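You operate a simulated robot arm through the tools that you are given. There is no shell and no other tool. Be economical: measure what you need, move in short steps, check, and stop when the job is done.

You are at the controls of a simulated two-armed robot. One attempt, no reset.

## Task
The engine is warm: reset the stop button and start it again.
Fine: first battery switch on, choke in, dump valve open, speed 1.

The check looks at the end state, three seconds after you hand in, the way a careful person would. Anything else that was tipped, shoved, dropped, spilled or broken makes it a failure.

## Robot
Two 6-joint arms with three-finger grippers on one trunk, on a base that drives. Base frame: it is fixed to the floor where the robot stands at the start and does not move with it; the origin is under the middle of the robot, x ahead of it, y to its left, z up; the surface under the hand at the start is at about z = 487. Readings come in mm, rad, newtons and seconds.
The left shoulder is at the start at [22, 170, 1389], the right one opposite. With the tool pointing down near the work surface each hand reaches from about 100 to 360 mm from the robot's upright axis, wherever it stands, measured 20 degrees to its own side. Places, roughly: black pressure wheel [800, 400, 900]; choke knob [900, -100, 1100]; dump valve lever [700, 400, 800]; jet valve lever [800, 100, 900]; lance valve lever [800, 100, 600]; mini valve lever [800, 300, 800]; red battery switch [700, 300, 1100]; red stop button [800, 0, 1100]; speed lever [900, -200, 1100]; yellow valve lever [900, -100, 600]. Payload 2.2 kg a hand.
Tool frame (each hand has its own): the origin (TCP) lies between the finger pads and is the grasp point; the fingertips stand 25 mm ahead of it; z points along the fingers, y is the line along which they close. Largest opening 104 mm; the body of the gripper starts 74 mm behind the TCP.
Orientation is that of the tool frame in the base frame, as a unit quaternion [x, y, z, w]. With the fingers straight down and closing along the base's y, the tool's x points along the base's -x, its y along +y and its z along -z.

## Interface
- The arms move only by the tool apply_moves. It takes "left_motion", "right_motion" or both (then of equal length, played together; a hand with none holds still); each is one flat list of numbers, 7 for each row, row after row: the shift along the tool's x, y, z in units of 40 mm (1.0 is 40 mm), then the turn, a rotation vector about the tool's x, y, z in units of 6 degrees (1.0 is 6 degrees), then the gripper command, from -1 (shut) to 1 (fully open), values between in proportion. In form: [x, y, z, ax, ay, az, grip, x, y, z, ax, ay, az, grip, ...]. A call has 1 to 8 rows; each row shifts and turns the commanded pose from where the row before left it, along the tool's axes as they then stand. A call with a number of a shift or a turn outside -1 to 1 is refused whole. A row lasts 0.2 s, in which the tool goes at most 50 mm and 0.15 rad; a call with a longer step from one row to the next is refused whole, and so is a gripper value outside its range. A pose out of reach is approached as far as the arm can. The call stops where the force on the tool passes 70 N (or 10 N more than at its start, if that is more) or the arm is blocked; 0.2 s more then pass. The fingers move at their own pace and stop on an object; they squeeze with about 22 N. The grip force told is the motor's: it shows also when the fingers shut on nothing. Time passes only in rows, and 0.2 s behind the last, so rows that do not move let the fingers close. It gives the time, the measured TCP pose, the force on the tool (base axes), the opening and the grip force at its end, in the units of the frame above (readings bear some noise), with the torque about the TCP (base axes, N m) and any sound that the robot's microphone picked up, and new pictures: "show" is both (left out), scene, wrist or none (wrist: the cameras of the hands that moved).
- Cameras (640 x 400 px; columns grow to the right, rows downward): "scene" is now at [165.8, -6.2, 1274.7]; the picture's right is [-0.07, -1.00, 0.00], its down [-0.47, 0.03, -0.88] and it looks along [0.88, -0.06, -0.48] (base axes); focal length 283 px, centre (320, 200). "left" rides on the left gripper at [82, -3, -104] in its tool frame; the picture's right is [0.04, 1.00, 0.00], its down [-0.75, 0.03, -0.66] and it looks along [-0.66, 0.03, 0.75] (tool axes); focal length 256 px, centre (320, 200). "right" rides on the right gripper at [82, 3, -104] in its tool frame; the picture's right is [-0.04, 1.00, 0.00], its down [-0.75, -0.03, -0.66] and it looks along [-0.66, -0.03, 0.75] (tool axes); focal length 256 px, centre (320, 200).
- slide_trunk(by): slides the trunk up (or, below 0, down) by that many mm; the arms and the scene camera ride with it, the base frame stays. It gives what a move gives, with no picture.
- roll_base(legs): drives the robot by 1 to 6 legs, each [ahead, left, turn to the left] in mm, mm and rad, along the robot's own axes; the way and the turn of a leg run together, so that a leg with both is an arc; at most 1500 mm and 3.142 rad a leg. The arms and the cameras ride along, it lands a little off, and it stops where it bumps. It gives what a move gives, and a new picture of the scene camera.
- pan_tilt(pan, tilt): turns the head with the scene camera to pan (to the left, within 1.047 rad either way) and tilt (down, from -0.506 to 1.204), counted from straight ahead of the robot. It gives what a move gives, and a new picture of the scene camera.
- measure_at(camera, pixels): for up to 12 pixels [column, row] of the newest picture of that camera ("zoom" is the newest enlarged one), the place [x, y, z] in the base frame of the surface seen there, good to about 3 mm, but the place of the scene camera against the robot may be out by one fixed shift of up to 25 mm in any direction. No time passes.
- close_up(camera, box): a new picture of the part [left, top, right, bottom] of that camera's present view, enlarged. No time passes.
- hand_in(): hands the job in; it is judged then, once.

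Work in short steps. Measure before you move; look again where a grasp or a placing could have gone wrong, and mend it. You have 80 turns and 260 pictures in all, those below and enlarged ones among them. Open the grippers and draw the arms clear of the work before you hand the job in, unless the task says otherwise; then end with one line.

The tools are called after "Call:" as a command line: name --argument value ..., lists and objects as JSON in quotes. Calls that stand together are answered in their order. apply_moves: Moves the arms, as the interface text tells. Its arguments: {"type":"object","properties":{"left_motion":{"type":"array","items":{"type":"number"}},"right_motion":{"type":"array","items":{"type":"number"}},"show":{"type":"string","enum":["both","scene","wrist","none"]}},"required":[]} The other tools are called the same way: slide_trunk (by) slides the trunk up or down; roll_base (legs) drives the base; pan_tilt (pan, tilt) turns the head that bears the scene camera; measure_at (camera, pixels) gives the place of the surface under pixels of a picture; close_up (camera, box) takes an enlarged picture of a part of a camera's view; hand_in () hands the job in.

At the start:

```text
time: 0.0
left_tcp_pos: [521.7, 270.1, 999.5]
left_tcp_rot: [0.0, 1.0, 0.0, 0.0]
left_contact_force: [-0.3, -0.3, -0.1]
left_ft_torque: [0.01, 0.02, 0.01]
left_opening: 104.0
left_finger_force: 0.0
right_tcp_pos: [581.9, -235.8, 999.5]
right_tcp_rot: [0.0, 1.0, 0.0, 0.0]
right_contact_force: [0.2, -0.2, -0.1]
right_ft_torque: [0.01, 0.03, 0.0]
right_opening: 103.9
right_finger_force: 0.0
trunk travel left (down, up): [-581.0, 161.0]
robot x, y, heading: [-2.4, 2.6, 0.001]
head pan, tilt: [-0.073, 0.494]
```

scene: 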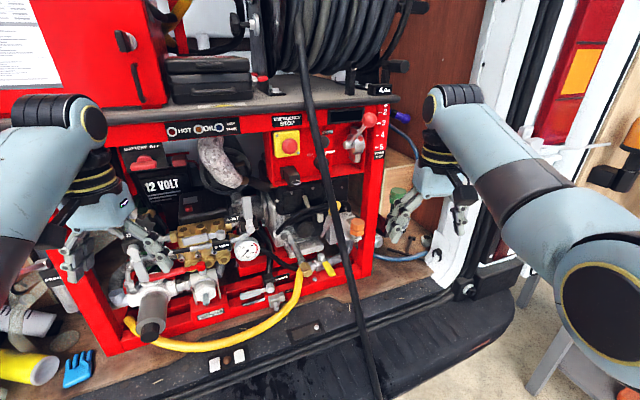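
right: 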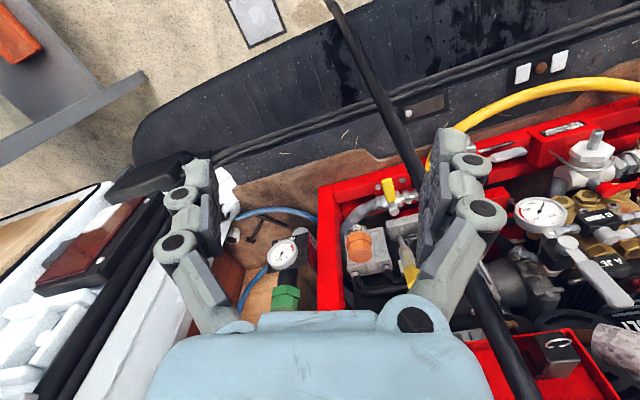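
left: 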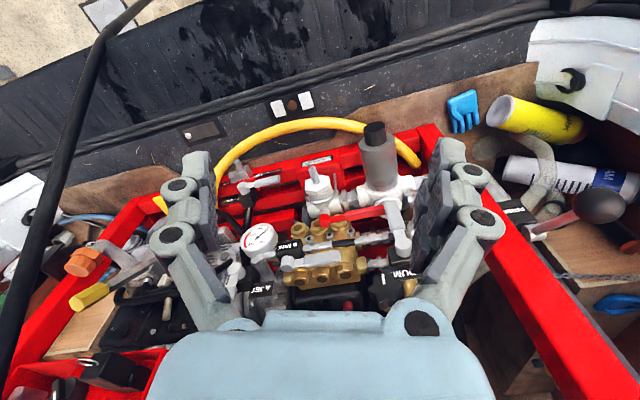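

The scene picture shows the control panel with the stop button near (288,145), the speed lever near (358,140) and battery switches near (145,160). I'll enlarge these areas first.

Call:
close_up --camera "scene" --box '[260, 80, 420, 200]'

Call:
close_up --camera "scene" --box '[100, 110, 260, 230]'

Call:
close_up --camera "scene" --box '[90, 200, 370, 360]'

Call:
close_up --camera "left" --box '[200, 140, 480, 320]'

```text
3.33 times, centred on (340, 140) of scene
```

zoom: 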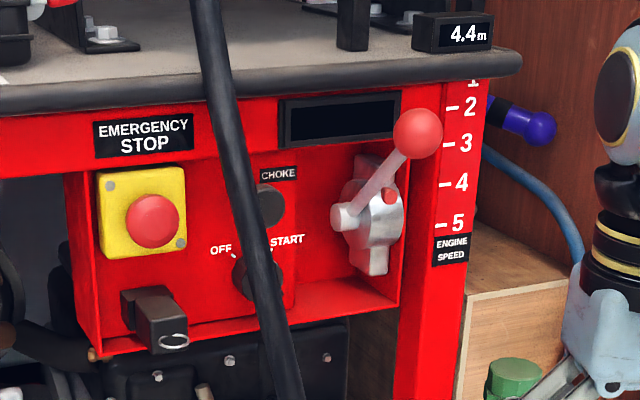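

```text
3.33 times, centred on (180, 170) of scene
```

zoom: 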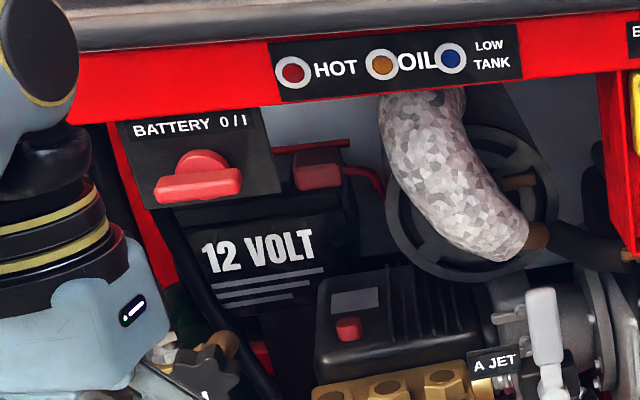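

```text
2.29 times, centred on (230, 280) of scene
```

zoom: 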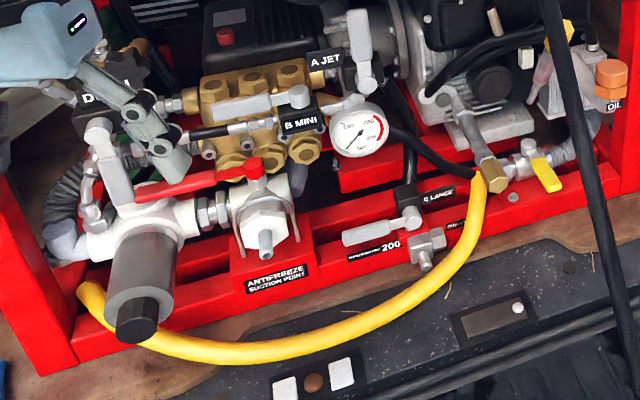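

```text
2.22 times, centred on (340, 230) of left
```

zoom: 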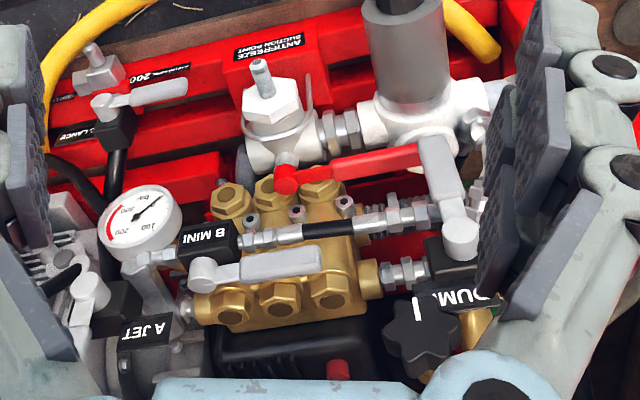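

I'll measure the main points from the scene view: button, choke, key knob, speed lever ball, battery handle, hose.

Call:
measure_at --camera "scene" --pixels '[[286, 146], [274, 140], [321, 141], [318, 164], [344, 134], [365, 120], [325, 150], [292, 178], [150, 165], [137, 145], [374, 130], [352, 165]]'

Call:
measure_at --camera "left" --pixels '[[402, 248], [395, 210], [398, 270], [305, 255], [370, 215], [315, 220], [262, 236], [330, 250], [386, 245]]'

Call:
measure_at --camera "scene" --pixels '[[131, 258], [141, 278], [193, 270], [248, 250], [303, 160], [312, 100], [345, 250], [372, 370]]'

Call:
measure_at --camera "right" --pixels '[[555, 345], [540, 215], [492, 330], [420, 170], [470, 290], [575, 340], [605, 270]]'

```text
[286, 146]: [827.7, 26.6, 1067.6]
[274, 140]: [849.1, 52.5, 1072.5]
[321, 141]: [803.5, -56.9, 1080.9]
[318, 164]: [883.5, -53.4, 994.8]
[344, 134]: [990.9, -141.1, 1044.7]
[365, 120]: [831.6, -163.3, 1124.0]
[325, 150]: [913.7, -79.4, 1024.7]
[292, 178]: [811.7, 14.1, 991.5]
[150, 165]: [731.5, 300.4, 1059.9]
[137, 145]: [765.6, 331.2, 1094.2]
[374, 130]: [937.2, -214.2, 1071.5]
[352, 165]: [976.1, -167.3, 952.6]
```

```text
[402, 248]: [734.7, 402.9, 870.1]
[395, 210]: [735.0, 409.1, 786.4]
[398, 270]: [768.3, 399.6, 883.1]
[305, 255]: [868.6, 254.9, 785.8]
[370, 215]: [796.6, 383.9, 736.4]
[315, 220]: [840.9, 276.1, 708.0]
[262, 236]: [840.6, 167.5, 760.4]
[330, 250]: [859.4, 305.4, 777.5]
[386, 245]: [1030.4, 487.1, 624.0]
```

```text
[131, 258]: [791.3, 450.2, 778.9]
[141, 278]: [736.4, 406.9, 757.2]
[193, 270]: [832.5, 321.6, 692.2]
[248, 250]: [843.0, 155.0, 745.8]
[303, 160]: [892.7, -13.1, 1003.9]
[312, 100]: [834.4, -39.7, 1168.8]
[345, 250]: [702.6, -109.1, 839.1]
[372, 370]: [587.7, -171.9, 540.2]
```

```text
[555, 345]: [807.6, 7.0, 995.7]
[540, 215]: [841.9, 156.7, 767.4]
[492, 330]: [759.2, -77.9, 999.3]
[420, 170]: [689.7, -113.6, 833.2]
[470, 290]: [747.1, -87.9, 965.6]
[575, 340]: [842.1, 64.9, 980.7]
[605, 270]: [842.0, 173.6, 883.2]
```

The panel is yawed (x grows as y falls, ~18°), and the black hose hangs in front of choke and key. I'll check what stands on the right and the floor in front before driving around to face the panel squarely.

Call:
measure_at --camera "scene" --pixels '[[520, 150], [480, 280], [590, 150], [500, 330], [610, 180], [545, 380], [450, 340], [230, 358]]'

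Call:
pan_tilt --pan -0.6 --tilt 0.6

```text
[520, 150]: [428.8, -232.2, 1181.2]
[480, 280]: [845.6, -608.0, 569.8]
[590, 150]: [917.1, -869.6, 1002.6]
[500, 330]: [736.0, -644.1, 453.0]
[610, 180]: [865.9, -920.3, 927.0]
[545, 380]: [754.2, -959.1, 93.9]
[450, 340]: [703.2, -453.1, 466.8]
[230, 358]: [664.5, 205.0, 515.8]
```

```text
time: 0.9
left_tcp_pos: [521.3, 271.8, 999.4]
left_tcp_rot: [0.0, 1.0, 0.0, 0.001]
left_contact_force: [-0.6, -0.3, 0.0]
left_ft_torque: [0.01, 0.03, 0.02]
left_opening: 104.1
left_finger_force: 0.0
right_tcp_pos: [581.4, -235.1, 1000.5]
right_tcp_rot: [0.0, 1.0, 0.0, 0.0]
right_contact_force: [-0.8, -0.3, 0.3]
right_ft_torque: [-0.03, -0.03, 0.01]
right_opening: 103.9
right_finger_force: 0.1
trunk travel left (down, up): [-581.0, 161.0]
robot x, y, heading: [-0.3, -0.6, 0.0]
head pan, tilt: [-0.6, 0.6]
```

scene: 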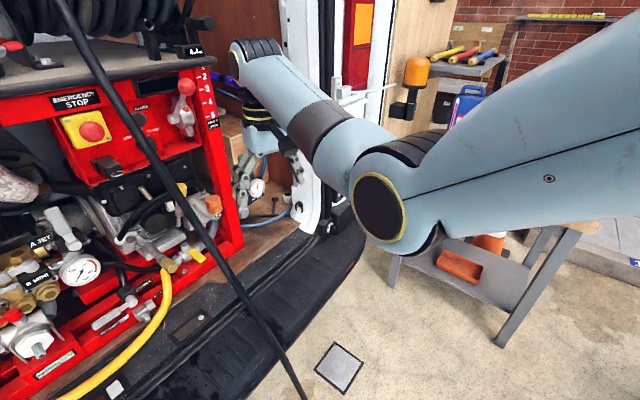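

The hose runs down toward (300,390) and a small table stands to the right. I'll measure them for driving clearance.

Call:
measure_at --camera "scene" --pixels '[[303, 395], [500, 342], [400, 272], [337, 370], [240, 290], [280, 350], [575, 240], [200, 235], [130, 115], [143, 140]]'

Call:
pan_tilt --pan -0.25 --tilt 1.1

```text
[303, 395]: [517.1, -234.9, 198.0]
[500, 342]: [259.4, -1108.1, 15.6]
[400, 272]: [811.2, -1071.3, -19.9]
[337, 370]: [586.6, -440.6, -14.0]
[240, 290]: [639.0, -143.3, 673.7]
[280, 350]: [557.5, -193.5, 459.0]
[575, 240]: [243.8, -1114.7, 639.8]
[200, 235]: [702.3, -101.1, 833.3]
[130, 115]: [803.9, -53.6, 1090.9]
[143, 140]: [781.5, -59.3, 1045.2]
```

```text
time: 1.9
left_tcp_pos: [521.4, 271.4, 998.0]
left_tcp_rot: [0.0, 1.0, 0.0, 0.0]
left_contact_force: [0.6, 0.2, 0.1]
left_ft_torque: [0.01, 0.04, -0.02]
left_opening: 103.7
left_finger_force: 0.0
right_tcp_pos: [582.1, -235.0, 999.8]
right_tcp_rot: [0.0, 1.0, 0.0, 0.0]
right_contact_force: [-0.9, 0.0, 0.3]
right_ft_torque: [-0.02, 0.01, 0.02]
right_opening: 103.8
right_finger_force: 0.1
trunk travel left (down, up): [-581.0, 161.0]
robot x, y, heading: [0.0, -0.4, -0.002]
head pan, tilt: [-0.25, 1.1]
```

scene: 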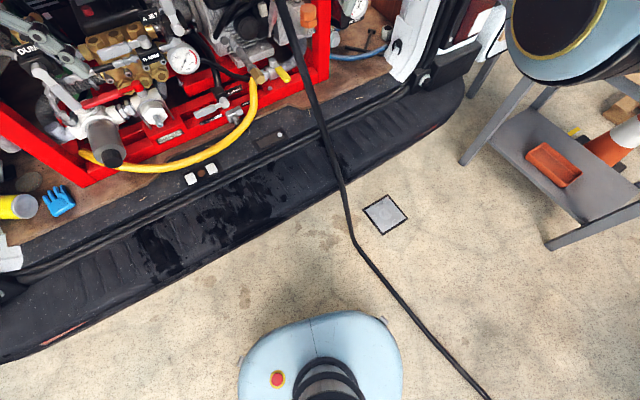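

The hose lies on the floor right of the base. Measuring base outline, hose and bumper edge.

Call:
measure_at --camera "scene" --pixels '[[355, 245], [410, 310], [460, 365], [488, 398], [245, 370], [320, 325], [398, 360], [250, 270], [100, 330], [340, 180], [440, 120], [330, 200]]'

```text
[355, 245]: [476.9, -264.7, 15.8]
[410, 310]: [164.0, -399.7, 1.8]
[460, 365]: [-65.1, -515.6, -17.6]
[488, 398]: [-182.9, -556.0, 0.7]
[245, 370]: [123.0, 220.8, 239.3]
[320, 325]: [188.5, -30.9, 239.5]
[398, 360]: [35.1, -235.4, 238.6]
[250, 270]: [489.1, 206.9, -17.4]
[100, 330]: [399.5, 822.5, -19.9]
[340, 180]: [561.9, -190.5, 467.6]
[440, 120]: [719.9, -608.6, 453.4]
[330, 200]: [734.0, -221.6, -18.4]
```

Base can go ~150–200 mm ahead without touching the hose or bumper. First I turn both hands to point forward (fingers closing vertically, cameras outboard) in free space.

Call:
apply_moves --right_motion '[0, 0, 0, 0.82, -0.82, -0.82, 1, 0, 0, 0, 0.82, -0.82, -0.82, 1, 0, 0, 0, 0.82, -0.82, -0.82, 1, 0, 0, 0, 0.82, -0.82, -0.82, 1, 0, 0, 0, 0.82, -0.82, -0.82, 1, 0, 0, 0, 0.82, -0.82, -0.82, 1, 0, 0, 0, 0.82, -0.82, -0.82, 1]' --left_motion '[0, 0, 0, -0.82, -0.82, 0.82, 1, 0, 0, 0, -0.82, -0.82, 0.82, 1, 0, 0, 0, -0.82, -0.82, 0.82, 1, 0, 0, 0, -0.82, -0.82, 0.82, 1, 0, 0, 0, -0.82, -0.82, 0.82, 1, 0, 0, 0, -0.82, -0.82, 0.82, 1, 0, 0, 0, -0.82, -0.82, 0.82, 1]' --show "scene"

Call:
apply_moves --right_motion '[0, 0, 0, 0.82, -0.82, -0.82, 1, 0, 0, 0, 0.82, -0.82, -0.82, 1, 0, 0, 0, 0.82, -0.82, -0.82, 1, 0, 0, 0, 0.82, -0.82, -0.82, 1, 0, 0, 0, 0.82, -0.82, -0.82, 1, 0, 0, 0, 0.82, -0.82, -0.82, 1, 0, 0, 0, 0.82, -0.82, -0.82, 1]' --left_motion '[0, 0, 0, -0.82, -0.82, 0.82, 1, 0, 0, 0, -0.82, -0.82, 0.82, 1, 0, 0, 0, -0.82, -0.82, 0.82, 1, 0, 0, 0, -0.82, -0.82, 0.82, 1, 0, 0, 0, -0.82, -0.82, 0.82, 1, 0, 0, 0, -0.82, -0.82, 0.82, 1, 0, 0, 0, -0.82, -0.82, 0.82, 1]' --show "wrist"

Call:
pan_tilt --pan -0.1 --tilt 0.4

```text
time: 3.7
left_tcp_pos: [522.1, 269.8, 1000.7]
left_tcp_rot: [0.287, 0.867, 0.288, 0.287]
left_contact_force: [0.2, -0.4, 0.7]
left_ft_torque: [0.01, 0.0, 0.04]
left_opening: 103.9
left_finger_force: 0.0
right_tcp_pos: [586.1, -264.2, 1006.6]
right_tcp_rot: [-0.289, 0.859, -0.315, 0.282]
right_contact_force: [0.8, -0.1, 0.4]
right_ft_torque: [0.0, 0.0, -0.03]
right_opening: 104.0
right_finger_force: 0.1
trunk travel left (down, up): [-581.0, 161.0]
robot x, y, heading: [0.9, -0.1, 0.001]
head pan, tilt: [-0.25, 1.1]
stopped in row 7 (right hand): the arm was blocked; the commanded pose is now the measured one
```

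scene: 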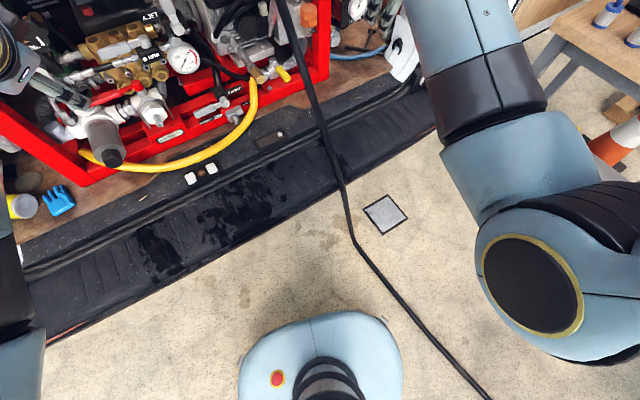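

```text
time: 5.3
left_tcp_pos: [520.4, 272.2, 1002.6]
left_tcp_rot: [0.485, 0.53, 0.494, 0.49]
left_contact_force: [-0.4, 0.4, 1.1]
left_ft_torque: [0.01, 0.01, 0.03]
left_opening: 104.1
left_finger_force: 0.0
left hand out of reach, approached as far as the arm can: row 7
right_tcp_pos: [586.3, -264.1, 1009.1]
right_tcp_rot: [-0.492, 0.517, -0.513, 0.477]
right_contact_force: [1.2, 0.6, 0.2]
right_ft_torque: [-0.01, 0.0, -0.02]
right_opening: 104.0
right_finger_force: 0.0
right hand out of reach, approached as far as the arm can: row 7
trunk travel left (down, up): [-581.0, 161.0]
robot x, y, heading: [-2.3, -3.0, 0.003]
head pan, tilt: [-0.25, 1.1]
```

right: 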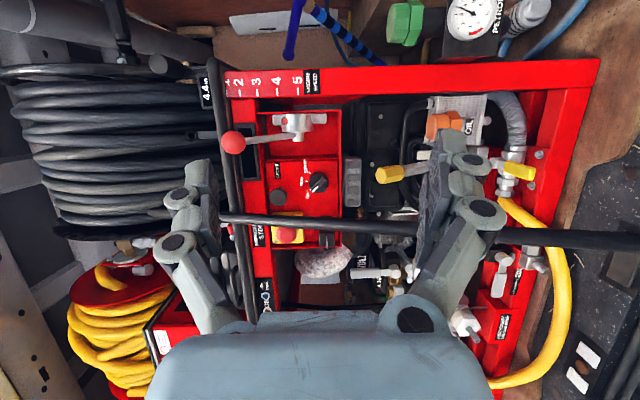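
left: 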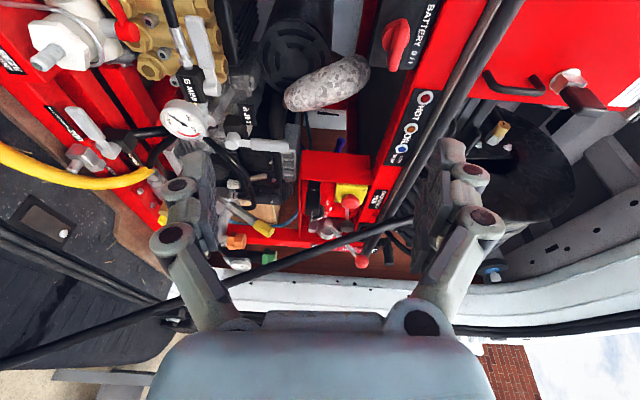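

```text
time: 6.3
left_tcp_pos: [521.9, 274.1, 1002.9]
left_tcp_rot: [0.484, 0.531, 0.494, 0.489]
left_contact_force: [0.4, 0.0, -0.8]
left_ft_torque: [0.02, -0.03, 0.05]
left_opening: 104.3
left_finger_force: 0.1
right_tcp_pos: [584.9, -264.5, 1009.4]
right_tcp_rot: [-0.491, 0.517, -0.515, 0.476]
right_contact_force: [-0.6, 0.9, -0.5]
right_ft_torque: [-0.01, 0.01, 0.0]
right_opening: 104.1
right_finger_force: 0.1
trunk travel left (down, up): [-581.0, 161.0]
robot x, y, heading: [-1.0, 2.5, -0.0]
head pan, tilt: [-0.099, 0.4]
```

scene: 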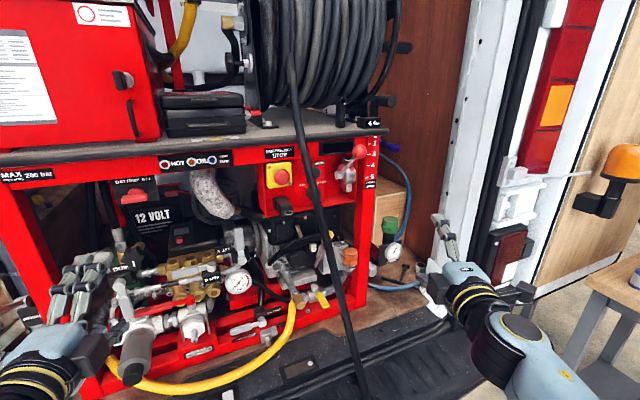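

Both hands now point forward. The right camera sees the panel well; I enlarge it around (285,175) and the battery in the left view (400,50).

Call:
close_up --camera "right" --box '[220, 90, 380, 260]'

Call:
close_up --camera "left" --box '[360, 0, 460, 80]'

Call:
close_up --camera "scene" --box '[80, 170, 200, 350]'

Call:
measure_at --camera "right" --pixels '[[318, 182], [278, 196], [287, 235], [232, 142], [290, 124], [265, 110], [300, 90], [300, 170], [310, 222], [370, 170], [325, 138], [325, 195]]'

Call:
measure_at --camera "left" --pixels '[[397, 40], [400, 70], [412, 45], [349, 202], [358, 190], [425, 22]]'

Call:
measure_at --camera "scene" --pixels '[[282, 178], [135, 195], [120, 182], [284, 203], [358, 150], [240, 283], [350, 255], [345, 175]]'

```text
2.35 times, centred on (300, 175) of right
```

zoom: 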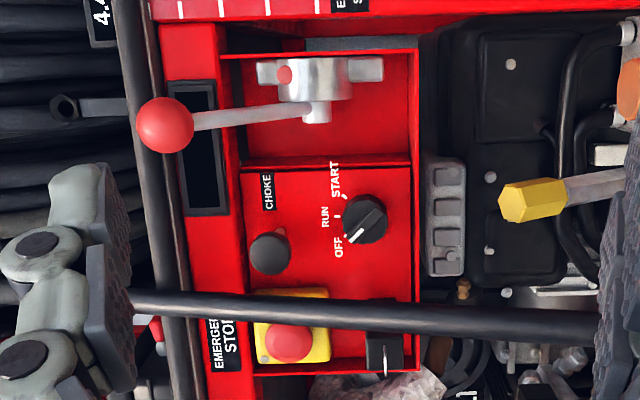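

```text
5.00 times, centred on (410, 40) of left
```

zoom: 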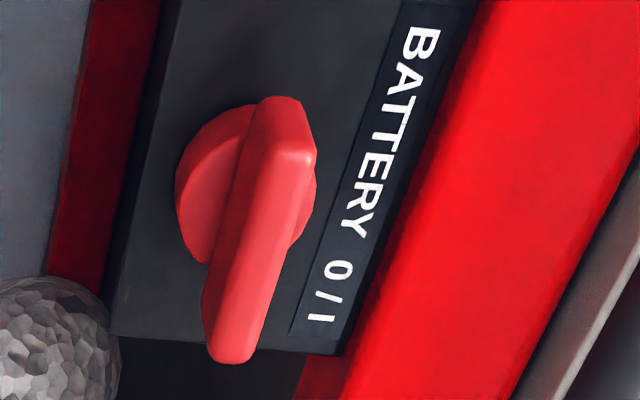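

```text
2.22 times, centred on (140, 260) of scene
```

zoom: 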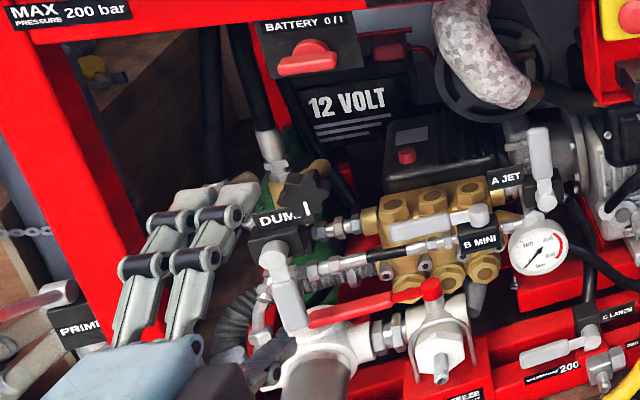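

```text
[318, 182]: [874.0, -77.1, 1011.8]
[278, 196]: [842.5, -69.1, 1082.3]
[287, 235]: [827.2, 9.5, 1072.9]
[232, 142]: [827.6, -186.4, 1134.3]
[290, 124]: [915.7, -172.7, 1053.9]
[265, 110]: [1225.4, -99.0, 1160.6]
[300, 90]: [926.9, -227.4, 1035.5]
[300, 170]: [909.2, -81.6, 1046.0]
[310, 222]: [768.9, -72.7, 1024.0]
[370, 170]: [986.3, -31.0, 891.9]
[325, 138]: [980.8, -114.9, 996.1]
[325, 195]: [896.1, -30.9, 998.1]
```

```text
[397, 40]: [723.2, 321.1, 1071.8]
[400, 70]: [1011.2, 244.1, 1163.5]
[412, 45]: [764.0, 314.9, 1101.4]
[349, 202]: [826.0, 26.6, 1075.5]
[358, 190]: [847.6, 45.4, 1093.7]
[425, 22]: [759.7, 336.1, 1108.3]
```

```text
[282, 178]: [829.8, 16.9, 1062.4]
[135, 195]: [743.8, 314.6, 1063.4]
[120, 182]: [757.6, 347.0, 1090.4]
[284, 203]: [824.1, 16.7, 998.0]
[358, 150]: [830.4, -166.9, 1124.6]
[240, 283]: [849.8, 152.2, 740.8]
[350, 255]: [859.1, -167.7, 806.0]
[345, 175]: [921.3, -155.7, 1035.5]
```

OFF/RUN/START key points to OFF, choke knob stands ~60 mm out from the panel, battery handle horizontal. The panel yaw is ~16.7° with normal (0.958,0.287). I turn the base left to face it, shift right 110 and ahead 90 (hands stay behind d≈711, hose 300 mm from the base centre).

Call:
roll_base --legs '[[0, 0, 0.29], [0, -110, 0], [90, 0, 0]]'

Call:
close_up --camera "right" --box '[160, 60, 480, 260]'

Call:
close_up --camera "left" --box '[0, 0, 640, 400]'

```text
time: 9.2
left_tcp_pos: [537.3, 332.3, 1001.6]
left_tcp_rot: [0.403, 0.595, 0.56, 0.412]
left_contact_force: [-0.7, 0.2, 0.5]
left_ft_torque: [0.04, -0.01, 0.0]
left_opening: 104.1
left_finger_force: 0.1
right_tcp_pos: [756.0, -164.1, 1008.1]
right_tcp_rot: [0.561, -0.44, 0.441, -0.546]
right_contact_force: [0.6, -0.1, 0.6]
right_ft_torque: [0.01, 0.02, -0.01]
right_opening: 104.2
right_finger_force: 0.1
trunk travel left (down, up): [-581.0, 161.0]
robot x, y, heading: [116.0, -78.6, 0.287]
head pan, tilt: [-0.099, 0.4]
```

scene: 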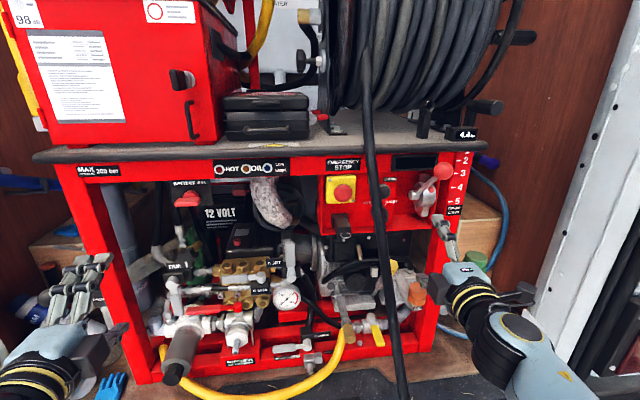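

```text
2.00 times, centred on (320, 160) of right
```

zoom: 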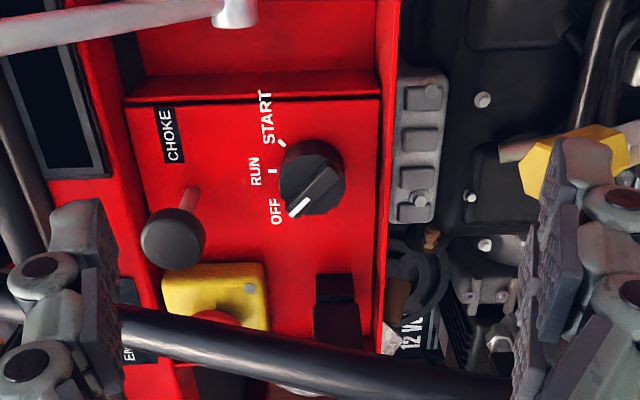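

```text
1.00 times, centred on (320, 200) of left (not enlarged: the box is as wide or as high as the picture)
```

zoom: 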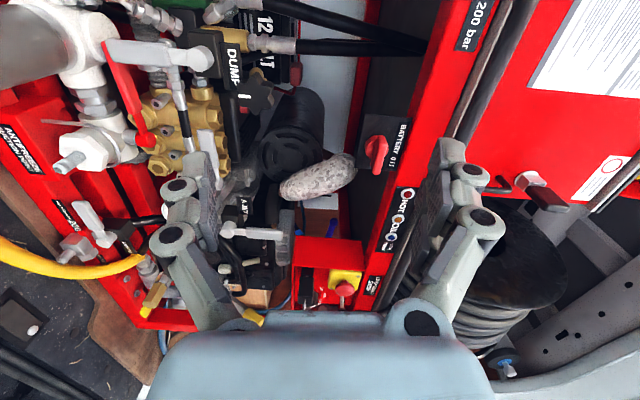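

Now facing the panel. The battery handle is at (377,150) in the left view; I enlarge and measure it, the dump lever at (165,60), and the key region.

Call:
close_up --camera "left" --box '[345, 115, 425, 185]'

Call:
measure_at --camera "zoom" --pixels '[[245, 200], [250, 285], [255, 340], [215, 285], [320, 200], [150, 300], [330, 340], [150, 150], [330, 100]]'

Call:
close_up --camera "left" --box '[80, 10, 280, 130]'

Call:
measure_at --camera "zoom" --pixels '[[380, 130], [330, 140], [260, 135], [120, 130], [420, 85], [400, 180], [540, 260], [230, 50], [165, 250], [230, 170]]'

Call:
close_up --camera "scene" --box '[140, 240, 300, 360]'

Call:
measure_at --camera "scene" --pixels '[[187, 200], [342, 192], [443, 171], [288, 297]]'

Call:
measure_at --camera "right" --pixels '[[246, 180], [316, 150], [254, 156], [306, 163], [330, 140], [290, 180], [260, 130], [345, 220], [260, 225], [400, 245], [340, 120], [270, 220]]'

```text
5.71 times, centred on (385, 150) of left
```

zoom: 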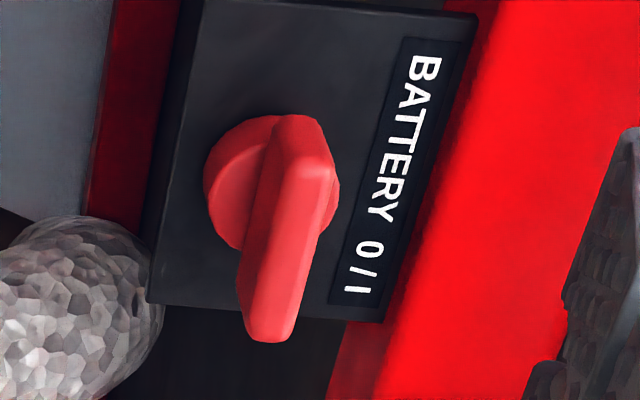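

```text
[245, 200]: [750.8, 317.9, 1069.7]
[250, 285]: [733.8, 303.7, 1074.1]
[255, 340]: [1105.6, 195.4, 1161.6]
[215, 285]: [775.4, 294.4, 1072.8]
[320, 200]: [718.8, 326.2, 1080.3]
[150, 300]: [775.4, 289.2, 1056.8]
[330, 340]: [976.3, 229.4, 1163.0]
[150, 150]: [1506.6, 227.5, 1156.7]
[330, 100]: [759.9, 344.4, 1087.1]
```

```text
3.20 times, centred on (180, 70) of left
```

zoom: 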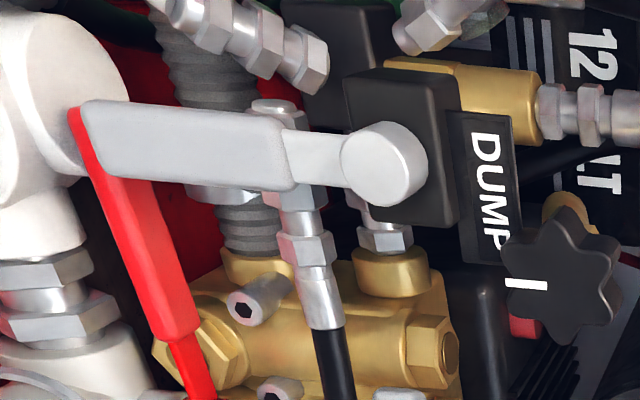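

```text
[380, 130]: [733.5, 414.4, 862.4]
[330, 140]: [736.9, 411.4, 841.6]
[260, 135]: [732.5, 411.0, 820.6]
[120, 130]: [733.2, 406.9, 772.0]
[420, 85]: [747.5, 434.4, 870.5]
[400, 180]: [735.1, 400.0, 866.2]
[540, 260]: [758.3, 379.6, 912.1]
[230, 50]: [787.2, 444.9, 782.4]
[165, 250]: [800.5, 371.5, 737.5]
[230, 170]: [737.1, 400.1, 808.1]
```

```text
3.33 times, centred on (220, 300) of scene
```

zoom: 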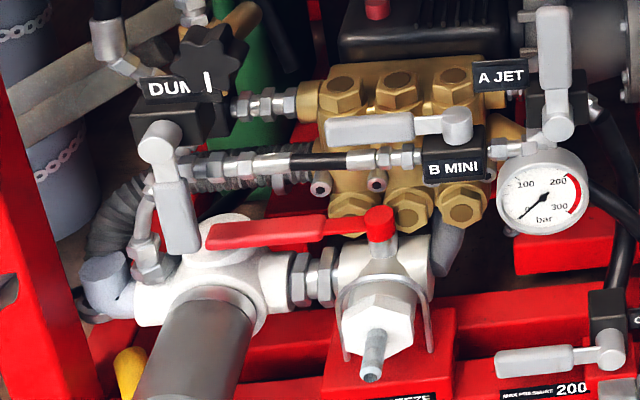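

```text
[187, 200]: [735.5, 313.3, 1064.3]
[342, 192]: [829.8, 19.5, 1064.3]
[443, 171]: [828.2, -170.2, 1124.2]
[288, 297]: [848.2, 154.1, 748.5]
```

```text
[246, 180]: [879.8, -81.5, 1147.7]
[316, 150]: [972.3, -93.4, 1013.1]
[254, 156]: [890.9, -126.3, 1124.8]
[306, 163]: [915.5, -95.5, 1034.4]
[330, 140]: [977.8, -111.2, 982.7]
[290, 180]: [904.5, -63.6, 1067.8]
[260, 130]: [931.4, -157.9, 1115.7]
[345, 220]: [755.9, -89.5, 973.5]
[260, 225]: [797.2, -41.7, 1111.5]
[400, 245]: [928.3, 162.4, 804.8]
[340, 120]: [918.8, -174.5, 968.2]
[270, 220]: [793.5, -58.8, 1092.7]
```

Handle detail: the bar runs from zoom (300,130) to (268,335). I'll measure points along it in the left picture.

Call:
measure_at --camera "left" --pixels '[[381.5, 138], [381.5, 143], [380, 149], [379, 154], [377.5, 160], [376, 166], [375.5, 171], [384, 144], [372, 160], [367, 147], [386, 147], [400, 160]]'

Call:
close_up --camera "scene" --box '[150, 165, 230, 225]'

Call:
measure_at --camera "zoom" --pixels '[[220, 270], [300, 270], [380, 270], [300, 240], [300, 300]]'

```text
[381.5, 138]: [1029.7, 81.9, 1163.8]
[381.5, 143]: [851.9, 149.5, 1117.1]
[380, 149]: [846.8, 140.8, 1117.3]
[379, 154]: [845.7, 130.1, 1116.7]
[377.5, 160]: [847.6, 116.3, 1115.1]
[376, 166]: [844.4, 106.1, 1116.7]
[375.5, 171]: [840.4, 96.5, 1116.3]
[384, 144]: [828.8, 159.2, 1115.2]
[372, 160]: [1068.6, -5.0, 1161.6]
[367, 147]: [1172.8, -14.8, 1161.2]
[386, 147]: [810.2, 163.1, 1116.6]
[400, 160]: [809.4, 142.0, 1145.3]
```

```text
6.67 times, centred on (190, 195) of scene
```

zoom: 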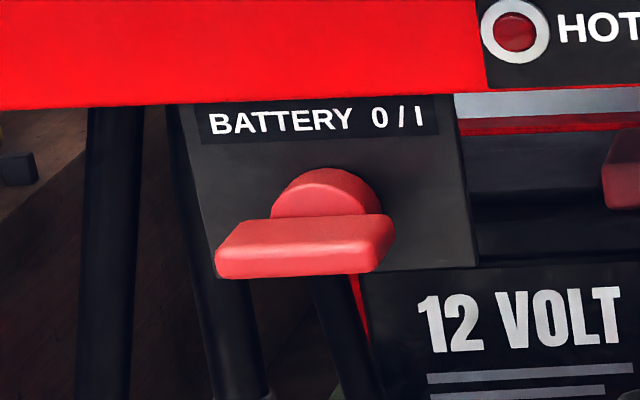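

```text
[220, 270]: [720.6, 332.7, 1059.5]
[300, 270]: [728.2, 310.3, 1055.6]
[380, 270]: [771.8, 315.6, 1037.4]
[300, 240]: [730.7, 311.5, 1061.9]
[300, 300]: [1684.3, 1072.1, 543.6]
```

The left view must be refreshed (wrist picture predates the drive). I move the left hand to a pre-grasp 85 mm short of the battery handle, half-open.

Call:
apply_moves --left_motion '[-0.52, 0.44, 0.52, 0, -0.12, 0, 0.1, -0.52, 0.44, 0.52, 0, -0.12, 0, 0.1, -0.52, 0.44, 0.52, 0, -0.12, 0, 0.1, -0.52, 0.44, 0.52, 0, -0.11, 0, 0.1, 0, 0, 0, 0, 0, 0, 0.1]' --show "both"

Call:
close_up --camera "left" --box '[220, 80, 420, 205]'

```text
time: 10.4
left_tcp_pos: [643.5, 283.6, 1073.5]
left_tcp_rot: [0.416, 0.586, 0.55, 0.426]
left_contact_force: [-0.3, -0.9, 0.0]
left_ft_torque: [-0.01, 0.01, -0.04]
left_opening: 57.2
left_finger_force: 0.0
right_tcp_pos: [753.6, -164.9, 1009.2]
right_tcp_rot: [0.561, -0.441, 0.439, -0.546]
right_contact_force: [0.0, -0.3, 0.4]
right_ft_torque: [0.03, -0.01, -0.04]
right_opening: 104.0
right_finger_force: 0.0
trunk travel left (down, up): [-581.0, 161.0]
robot x, y, heading: [114.7, -74.4, 0.294]
head pan, tilt: [-0.099, 0.4]
```

scene: 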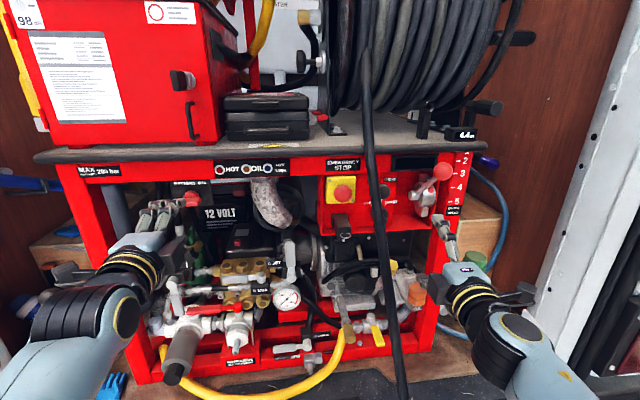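
left: 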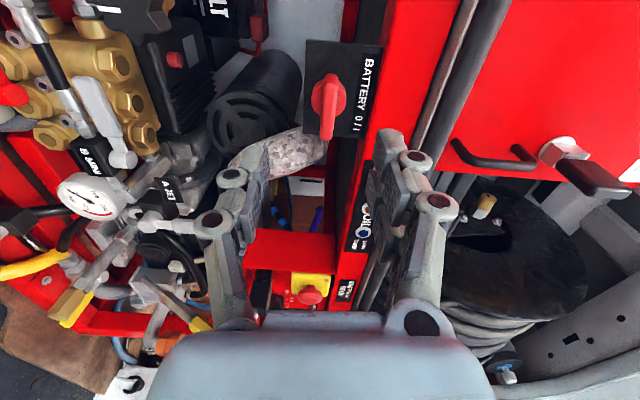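

```text
3.20 times, centred on (320, 142) of left
```

zoom: 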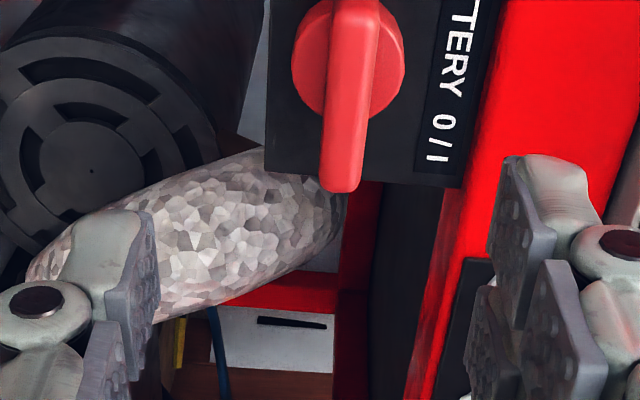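

Handle now at (330,100) in the left picture; measure bar ends and hub.

Call:
measure_at --camera "left" --pixels '[[330, 82], [329, 95], [328, 110], [327, 122], [327, 135], [316, 100], [342, 97], [323, 122], [332, 122], [330, 76], [312, 125], [350, 120]]'

```text
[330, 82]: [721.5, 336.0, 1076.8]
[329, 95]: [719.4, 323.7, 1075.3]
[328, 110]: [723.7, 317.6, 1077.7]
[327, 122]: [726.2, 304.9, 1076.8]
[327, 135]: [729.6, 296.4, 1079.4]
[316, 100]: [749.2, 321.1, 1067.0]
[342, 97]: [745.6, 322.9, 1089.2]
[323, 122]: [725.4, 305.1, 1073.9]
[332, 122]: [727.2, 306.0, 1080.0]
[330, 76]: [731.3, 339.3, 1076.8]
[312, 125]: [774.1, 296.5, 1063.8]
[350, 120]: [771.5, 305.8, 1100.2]
```

Bar centre ≈ (725,316,1077), 44 mm long; hub axis coincident. I advance 83 mm to straddle the bar, then close.

Call:
apply_moves --left_motion '[0.16, 0.16, 0.4, -0.32, 0, 0, 0.1, 0, 0, 0.56, 0, 0, 0, 0.1, 0, 0, 0.56, 0, 0, 0, 0.1, 0, 0, 0.55, 0, 0, 0, 0.1, 0, 0, 0, 0, 0, 0, -1, 0, 0, 0, 0, 0, 0, -1]' --show "wrist"

```text
time: 11.8
left_tcp_pos: [720.9, 313.5, 1077.6]
left_tcp_rot: [0.41, 0.576, 0.56, 0.432]
left_contact_force: [-2.4, -0.8, -4.4]
left_ft_torque: [0.6, 0.3, -0.18]
left_opening: 12.8
left_finger_force: 27.5
right_tcp_pos: [755.2, -164.0, 1008.8]
right_tcp_rot: [0.561, -0.441, 0.439, -0.546]
right_contact_force: [-0.4, -0.6, -1.1]
right_ft_torque: [0.0, 0.02, -0.03]
right_opening: 104.0
right_finger_force: 0.0
trunk travel left (down, up): [-581.0, 161.0]
robot x, y, heading: [116.4, -80.3, 0.289]
head pan, tilt: [-0.099, 0.4]
```

left: 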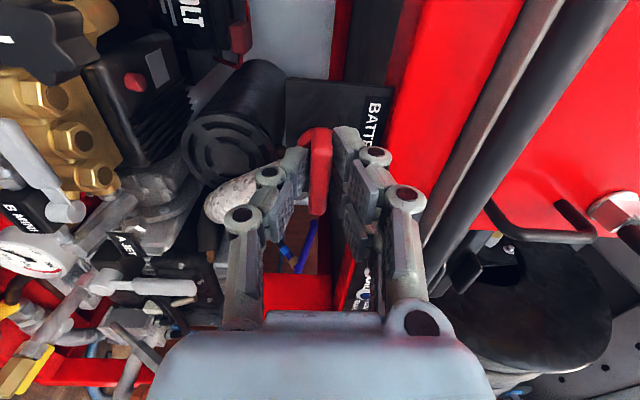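

Gripped at 12.8 mm opening. I try turning clockwise (as seen from the front) 18° and watch the torque.

Call:
apply_moves --left_motion '[0, 0, 0, 0, 0, 1, -1, 0, 0, 0, 0, 0, 1, -1, 0, 0, 0, 0, 0, 1, -1]' --show "wrist"

```text
time: 12.6
left_tcp_pos: [721.4, 314.1, 1079.0]
left_tcp_rot: [0.494, 0.505, 0.62, 0.34]
left_contact_force: [-5.8, -3.5, -11.8]
left_ft_torque: [-0.15, 0.5, -0.63]
left_opening: 12.0
left_finger_force: 38.4
right_tcp_pos: [754.8, -164.7, 1008.0]
right_tcp_rot: [0.561, -0.441, 0.439, -0.546]
right_contact_force: [0.6, 0.4, 0.4]
right_ft_torque: [0.01, 0.0, 0.02]
right_opening: 104.1
right_finger_force: 0.0
trunk travel left (down, up): [-581.0, 161.0]
robot x, y, heading: [117.1, -80.3, 0.295]
head pan, tilt: [-0.099, 0.4]
```

left: 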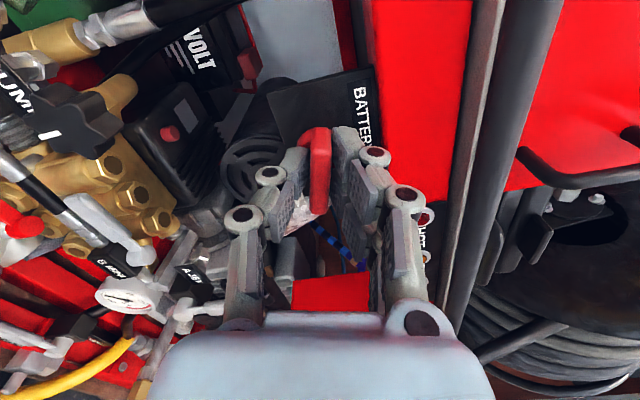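

The handle turns along with the gripper. Continue clockwise.

Call:
apply_moves --left_motion '[0, 0, 0, 0, 0, 1, -1, 0, 0, 0, 0, 0, 1, -1, 0, 0, 0, 0, 0, 1, -1, 0, 0, 0, 0, 0, 1, -1, 0, 0, 0, 0, 0, 1, -1, 0, 0, 0, 0, 0, 1, -1]' --show "wrist"

```text
time: 14.0
left_tcp_pos: [721.1, 312.6, 1078.8]
left_tcp_rot: [0.626, 0.326, 0.696, 0.131]
left_contact_force: [-11.5, -11.4, -15.6]
left_ft_torque: [-0.29, 0.93, -0.67]
left_opening: 11.8
left_finger_force: 38.6
right_tcp_pos: [753.8, -164.3, 1009.5]
right_tcp_rot: [0.561, -0.441, 0.44, -0.546]
right_contact_force: [-0.5, -0.8, 1.1]
right_ft_torque: [0.02, 0.01, -0.04]
right_opening: 104.0
right_finger_force: 0.0
trunk travel left (down, up): [-581.0, 161.0]
robot x, y, heading: [117.1, -82.5, 0.29]
head pan, tilt: [-0.099, 0.4]
```

left: 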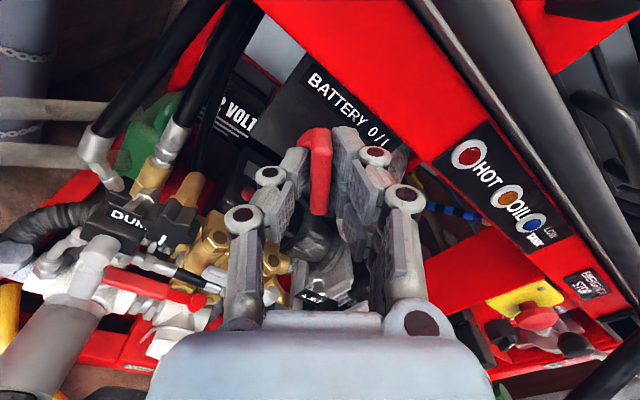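

54° done, torque about the axis remains ~1 N·m. Continue 36° to reach vertical.

Call:
apply_moves --left_motion '[0, 0, 0, 0, 0, 1, -1, 0, 0, 0, 0, 0, 1, -1, 0, 0, 0, 0, 0, 1, -1, 0, 0, 0, 0, 0, 1, -1, 0, 0, 0, 0, 0, 1, -1, 0, 0, 0, 0, 0, 1, -1]' --show "wrist"

```text
time: 15.4
left_tcp_pos: [721.6, 311.8, 1079.3]
left_tcp_rot: [0.696, 0.118, 0.702, -0.091]
left_contact_force: [-8.4, -19.1, -15.2]
left_ft_torque: [-0.4, 1.16, -0.37]
left_opening: 12.1
left_finger_force: 39.0
right_tcp_pos: [754.4, -167.0, 1009.2]
right_tcp_rot: [0.561, -0.441, 0.439, -0.546]
right_contact_force: [0.1, -0.1, -0.4]
right_ft_torque: [-0.01, 0.02, 0.02]
right_opening: 103.8
right_finger_force: 0.1
trunk travel left (down, up): [-581.0, 161.0]
robot x, y, heading: [117.5, -81.3, 0.292]
head pan, tilt: [-0.099, 0.4]
```

left: 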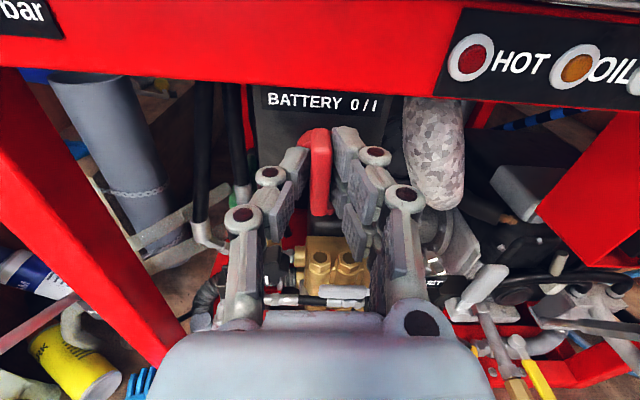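

Handle is vertical. I test for the end stop with one more 6° row.

Call:
apply_moves --left_motion '[0, 0, 0, 0, 0, 1, -1, 0, 0, 0, 0, 0, 0, -1]' --show "none"

```text
time: 16.0
left_tcp_pos: [721.7, 311.5, 1078.9]
left_tcp_rot: [0.702, 0.08, 0.697, -0.125]
left_contact_force: [-7.0, -21.8, -15.6]
left_ft_torque: [-1.62, 0.26, -0.39]
left_opening: 12.7
left_finger_force: 39.2
right_tcp_pos: [754.4, -166.3, 1007.8]
right_tcp_rot: [0.56, -0.441, 0.439, -0.546]
right_contact_force: [-0.6, 0.3, -0.9]
right_ft_torque: [0.03, 0.01, 0.0]
right_opening: 104.0
right_finger_force: 0.2
trunk travel left (down, up): [-581.0, 161.0]
robot x, y, heading: [115.0, -82.0, 0.287]
head pan, tilt: [-0.099, 0.4]
```

Axis torque jumped to −1.5 N·m: end stop, so the switch is on. Relax 6°, open and back off.

Call:
apply_moves --left_motion '[0, 0, 0, 0, 0, -0.7, -1, 0, 0, 0, 0, 0, 0, -0.2, 0, 0, 0, 0, 0, 0, -0.2, 0, 0, -0.8, 0, 0, 0, -0.2, 0, 0, -1, 0, 0, 0, -0.2, 0, 0, -1, 0, 0, 0, -0.2]' --show "both"

Call:
close_up --camera "left" --box '[120, 60, 520, 310]'

```text
time: 17.4
left_tcp_pos: [624.1, 287.8, 1063.5]
left_tcp_rot: [0.693, 0.116, 0.703, -0.109]
left_contact_force: [-0.7, 0.7, 0.2]
left_ft_torque: [-0.05, 0.01, 0.01]
left_opening: 41.6
left_finger_force: 0.1
left hand out of reach, approached as far as the arm can: row 5, 6
right_tcp_pos: [752.0, -166.2, 1011.2]
right_tcp_rot: [0.561, -0.44, 0.44, -0.546]
right_contact_force: [-0.3, 0.1, -0.8]
right_ft_torque: [-0.01, -0.02, 0.0]
right_opening: 104.0
right_finger_force: 0.0
trunk travel left (down, up): [-581.0, 161.0]
robot x, y, heading: [113.2, -80.2, 0.288]
head pan, tilt: [-0.099, 0.4]
```

scene: 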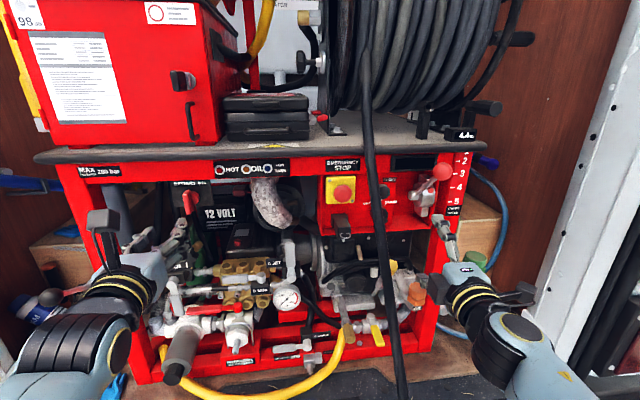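
left: 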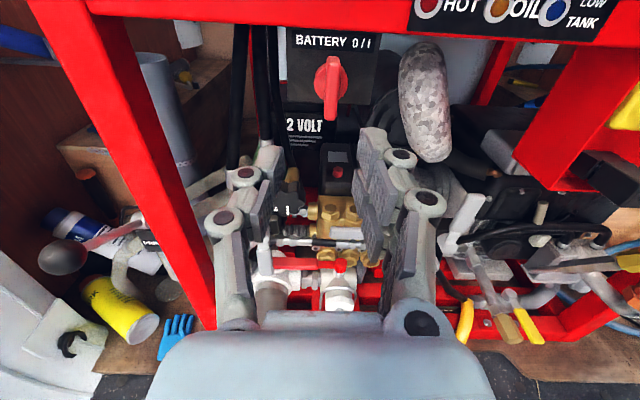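

```text
1.60 times, centred on (320, 185) of left
```

zoom: 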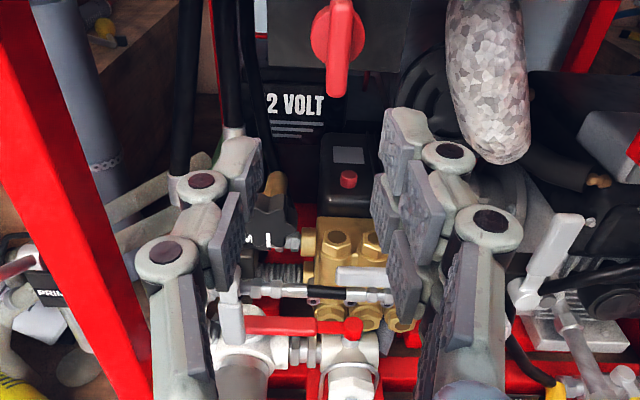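

Battery handle now vertical. Next I lower the left hand 160 mm and shift left 60 mm to look at the dump valve with the wrist camera, which now sits on top.

Call:
apply_moves --left_motion '[-1, -0.4, 0, 0, 0, 0, -0.2, -1, -0.4, 0, 0, 0, 0, -0.2, -1, -0.4, 0, 0, 0, 0, -0.2, -1, -0.3, 0, 0, 0, 0, -0.2]' --show "wrist"

Call:
close_up --camera "left" --box '[200, 60, 440, 210]'

Call:
close_up --camera "scene" --box '[140, 230, 260, 320]'

```text
time: 18.4
left_tcp_pos: [602.7, 355.6, 907.3]
left_tcp_rot: [0.698, 0.106, 0.702, -0.095]
left_contact_force: [0.3, 0.3, -0.2]
left_ft_torque: [-0.01, -0.01, -0.02]
left_opening: 42.0
left_finger_force: 0.0
left hand out of reach, approached as far as the arm can: row 2, 3, 4
right_tcp_pos: [754.6, -164.4, 1009.6]
right_tcp_rot: [0.561, -0.44, 0.44, -0.546]
right_contact_force: [-0.7, 0.0, 0.0]
right_ft_torque: [0.03, 0.0, 0.02]
right_opening: 104.2
right_finger_force: 0.0
trunk travel left (down, up): [-581.0, 161.0]
robot x, y, heading: [116.0, -79.3, 0.296]
head pan, tilt: [-0.099, 0.4]
```

left: 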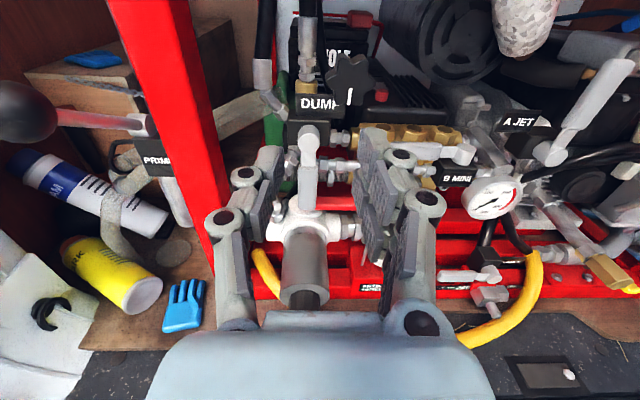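

```text
2.67 times, centred on (320, 135) of left
```

zoom: 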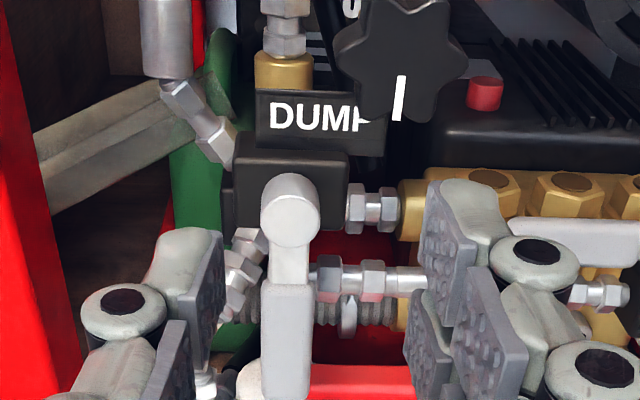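

```text
4.44 times, centred on (200, 275) of scene
```

zoom: 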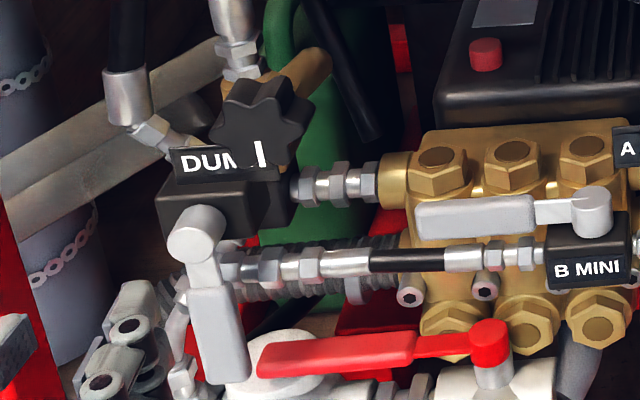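

The dump block's through-line is horizontal (fitting right, elbow left); its lever hangs down, i.e. across the flow = closed. I measure lever, hub and things around/behind it.

Call:
measure_at --camera "left" --pixels '[[310, 140], [309, 160], [308, 175], [308, 190], [308, 205], [302, 190], [315, 190], [325, 175], [296, 165], [325, 195], [295, 200], [325, 155]]'

Call:
measure_at --camera "left" --pixels '[[205, 200], [180, 130], [280, 130], [330, 205], [340, 167], [289, 180], [345, 142], [300, 215], [320, 220], [326, 170], [270, 110], [318, 140]]'

```text
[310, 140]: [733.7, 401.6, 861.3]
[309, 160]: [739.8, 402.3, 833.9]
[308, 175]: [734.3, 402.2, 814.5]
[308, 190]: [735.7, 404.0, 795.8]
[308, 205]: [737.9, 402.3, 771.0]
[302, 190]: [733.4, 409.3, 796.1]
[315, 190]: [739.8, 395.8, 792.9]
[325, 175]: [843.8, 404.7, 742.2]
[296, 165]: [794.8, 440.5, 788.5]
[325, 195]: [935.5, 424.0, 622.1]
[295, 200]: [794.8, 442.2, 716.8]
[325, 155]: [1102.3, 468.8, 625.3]
```

```text
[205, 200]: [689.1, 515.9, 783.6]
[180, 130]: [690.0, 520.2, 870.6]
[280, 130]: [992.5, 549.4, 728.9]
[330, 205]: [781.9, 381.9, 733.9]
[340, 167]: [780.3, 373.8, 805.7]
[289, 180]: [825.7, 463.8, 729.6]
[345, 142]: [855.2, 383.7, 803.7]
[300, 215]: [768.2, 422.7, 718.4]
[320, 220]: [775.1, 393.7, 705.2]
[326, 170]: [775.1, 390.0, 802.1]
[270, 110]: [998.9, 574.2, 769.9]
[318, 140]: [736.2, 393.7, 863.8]
```

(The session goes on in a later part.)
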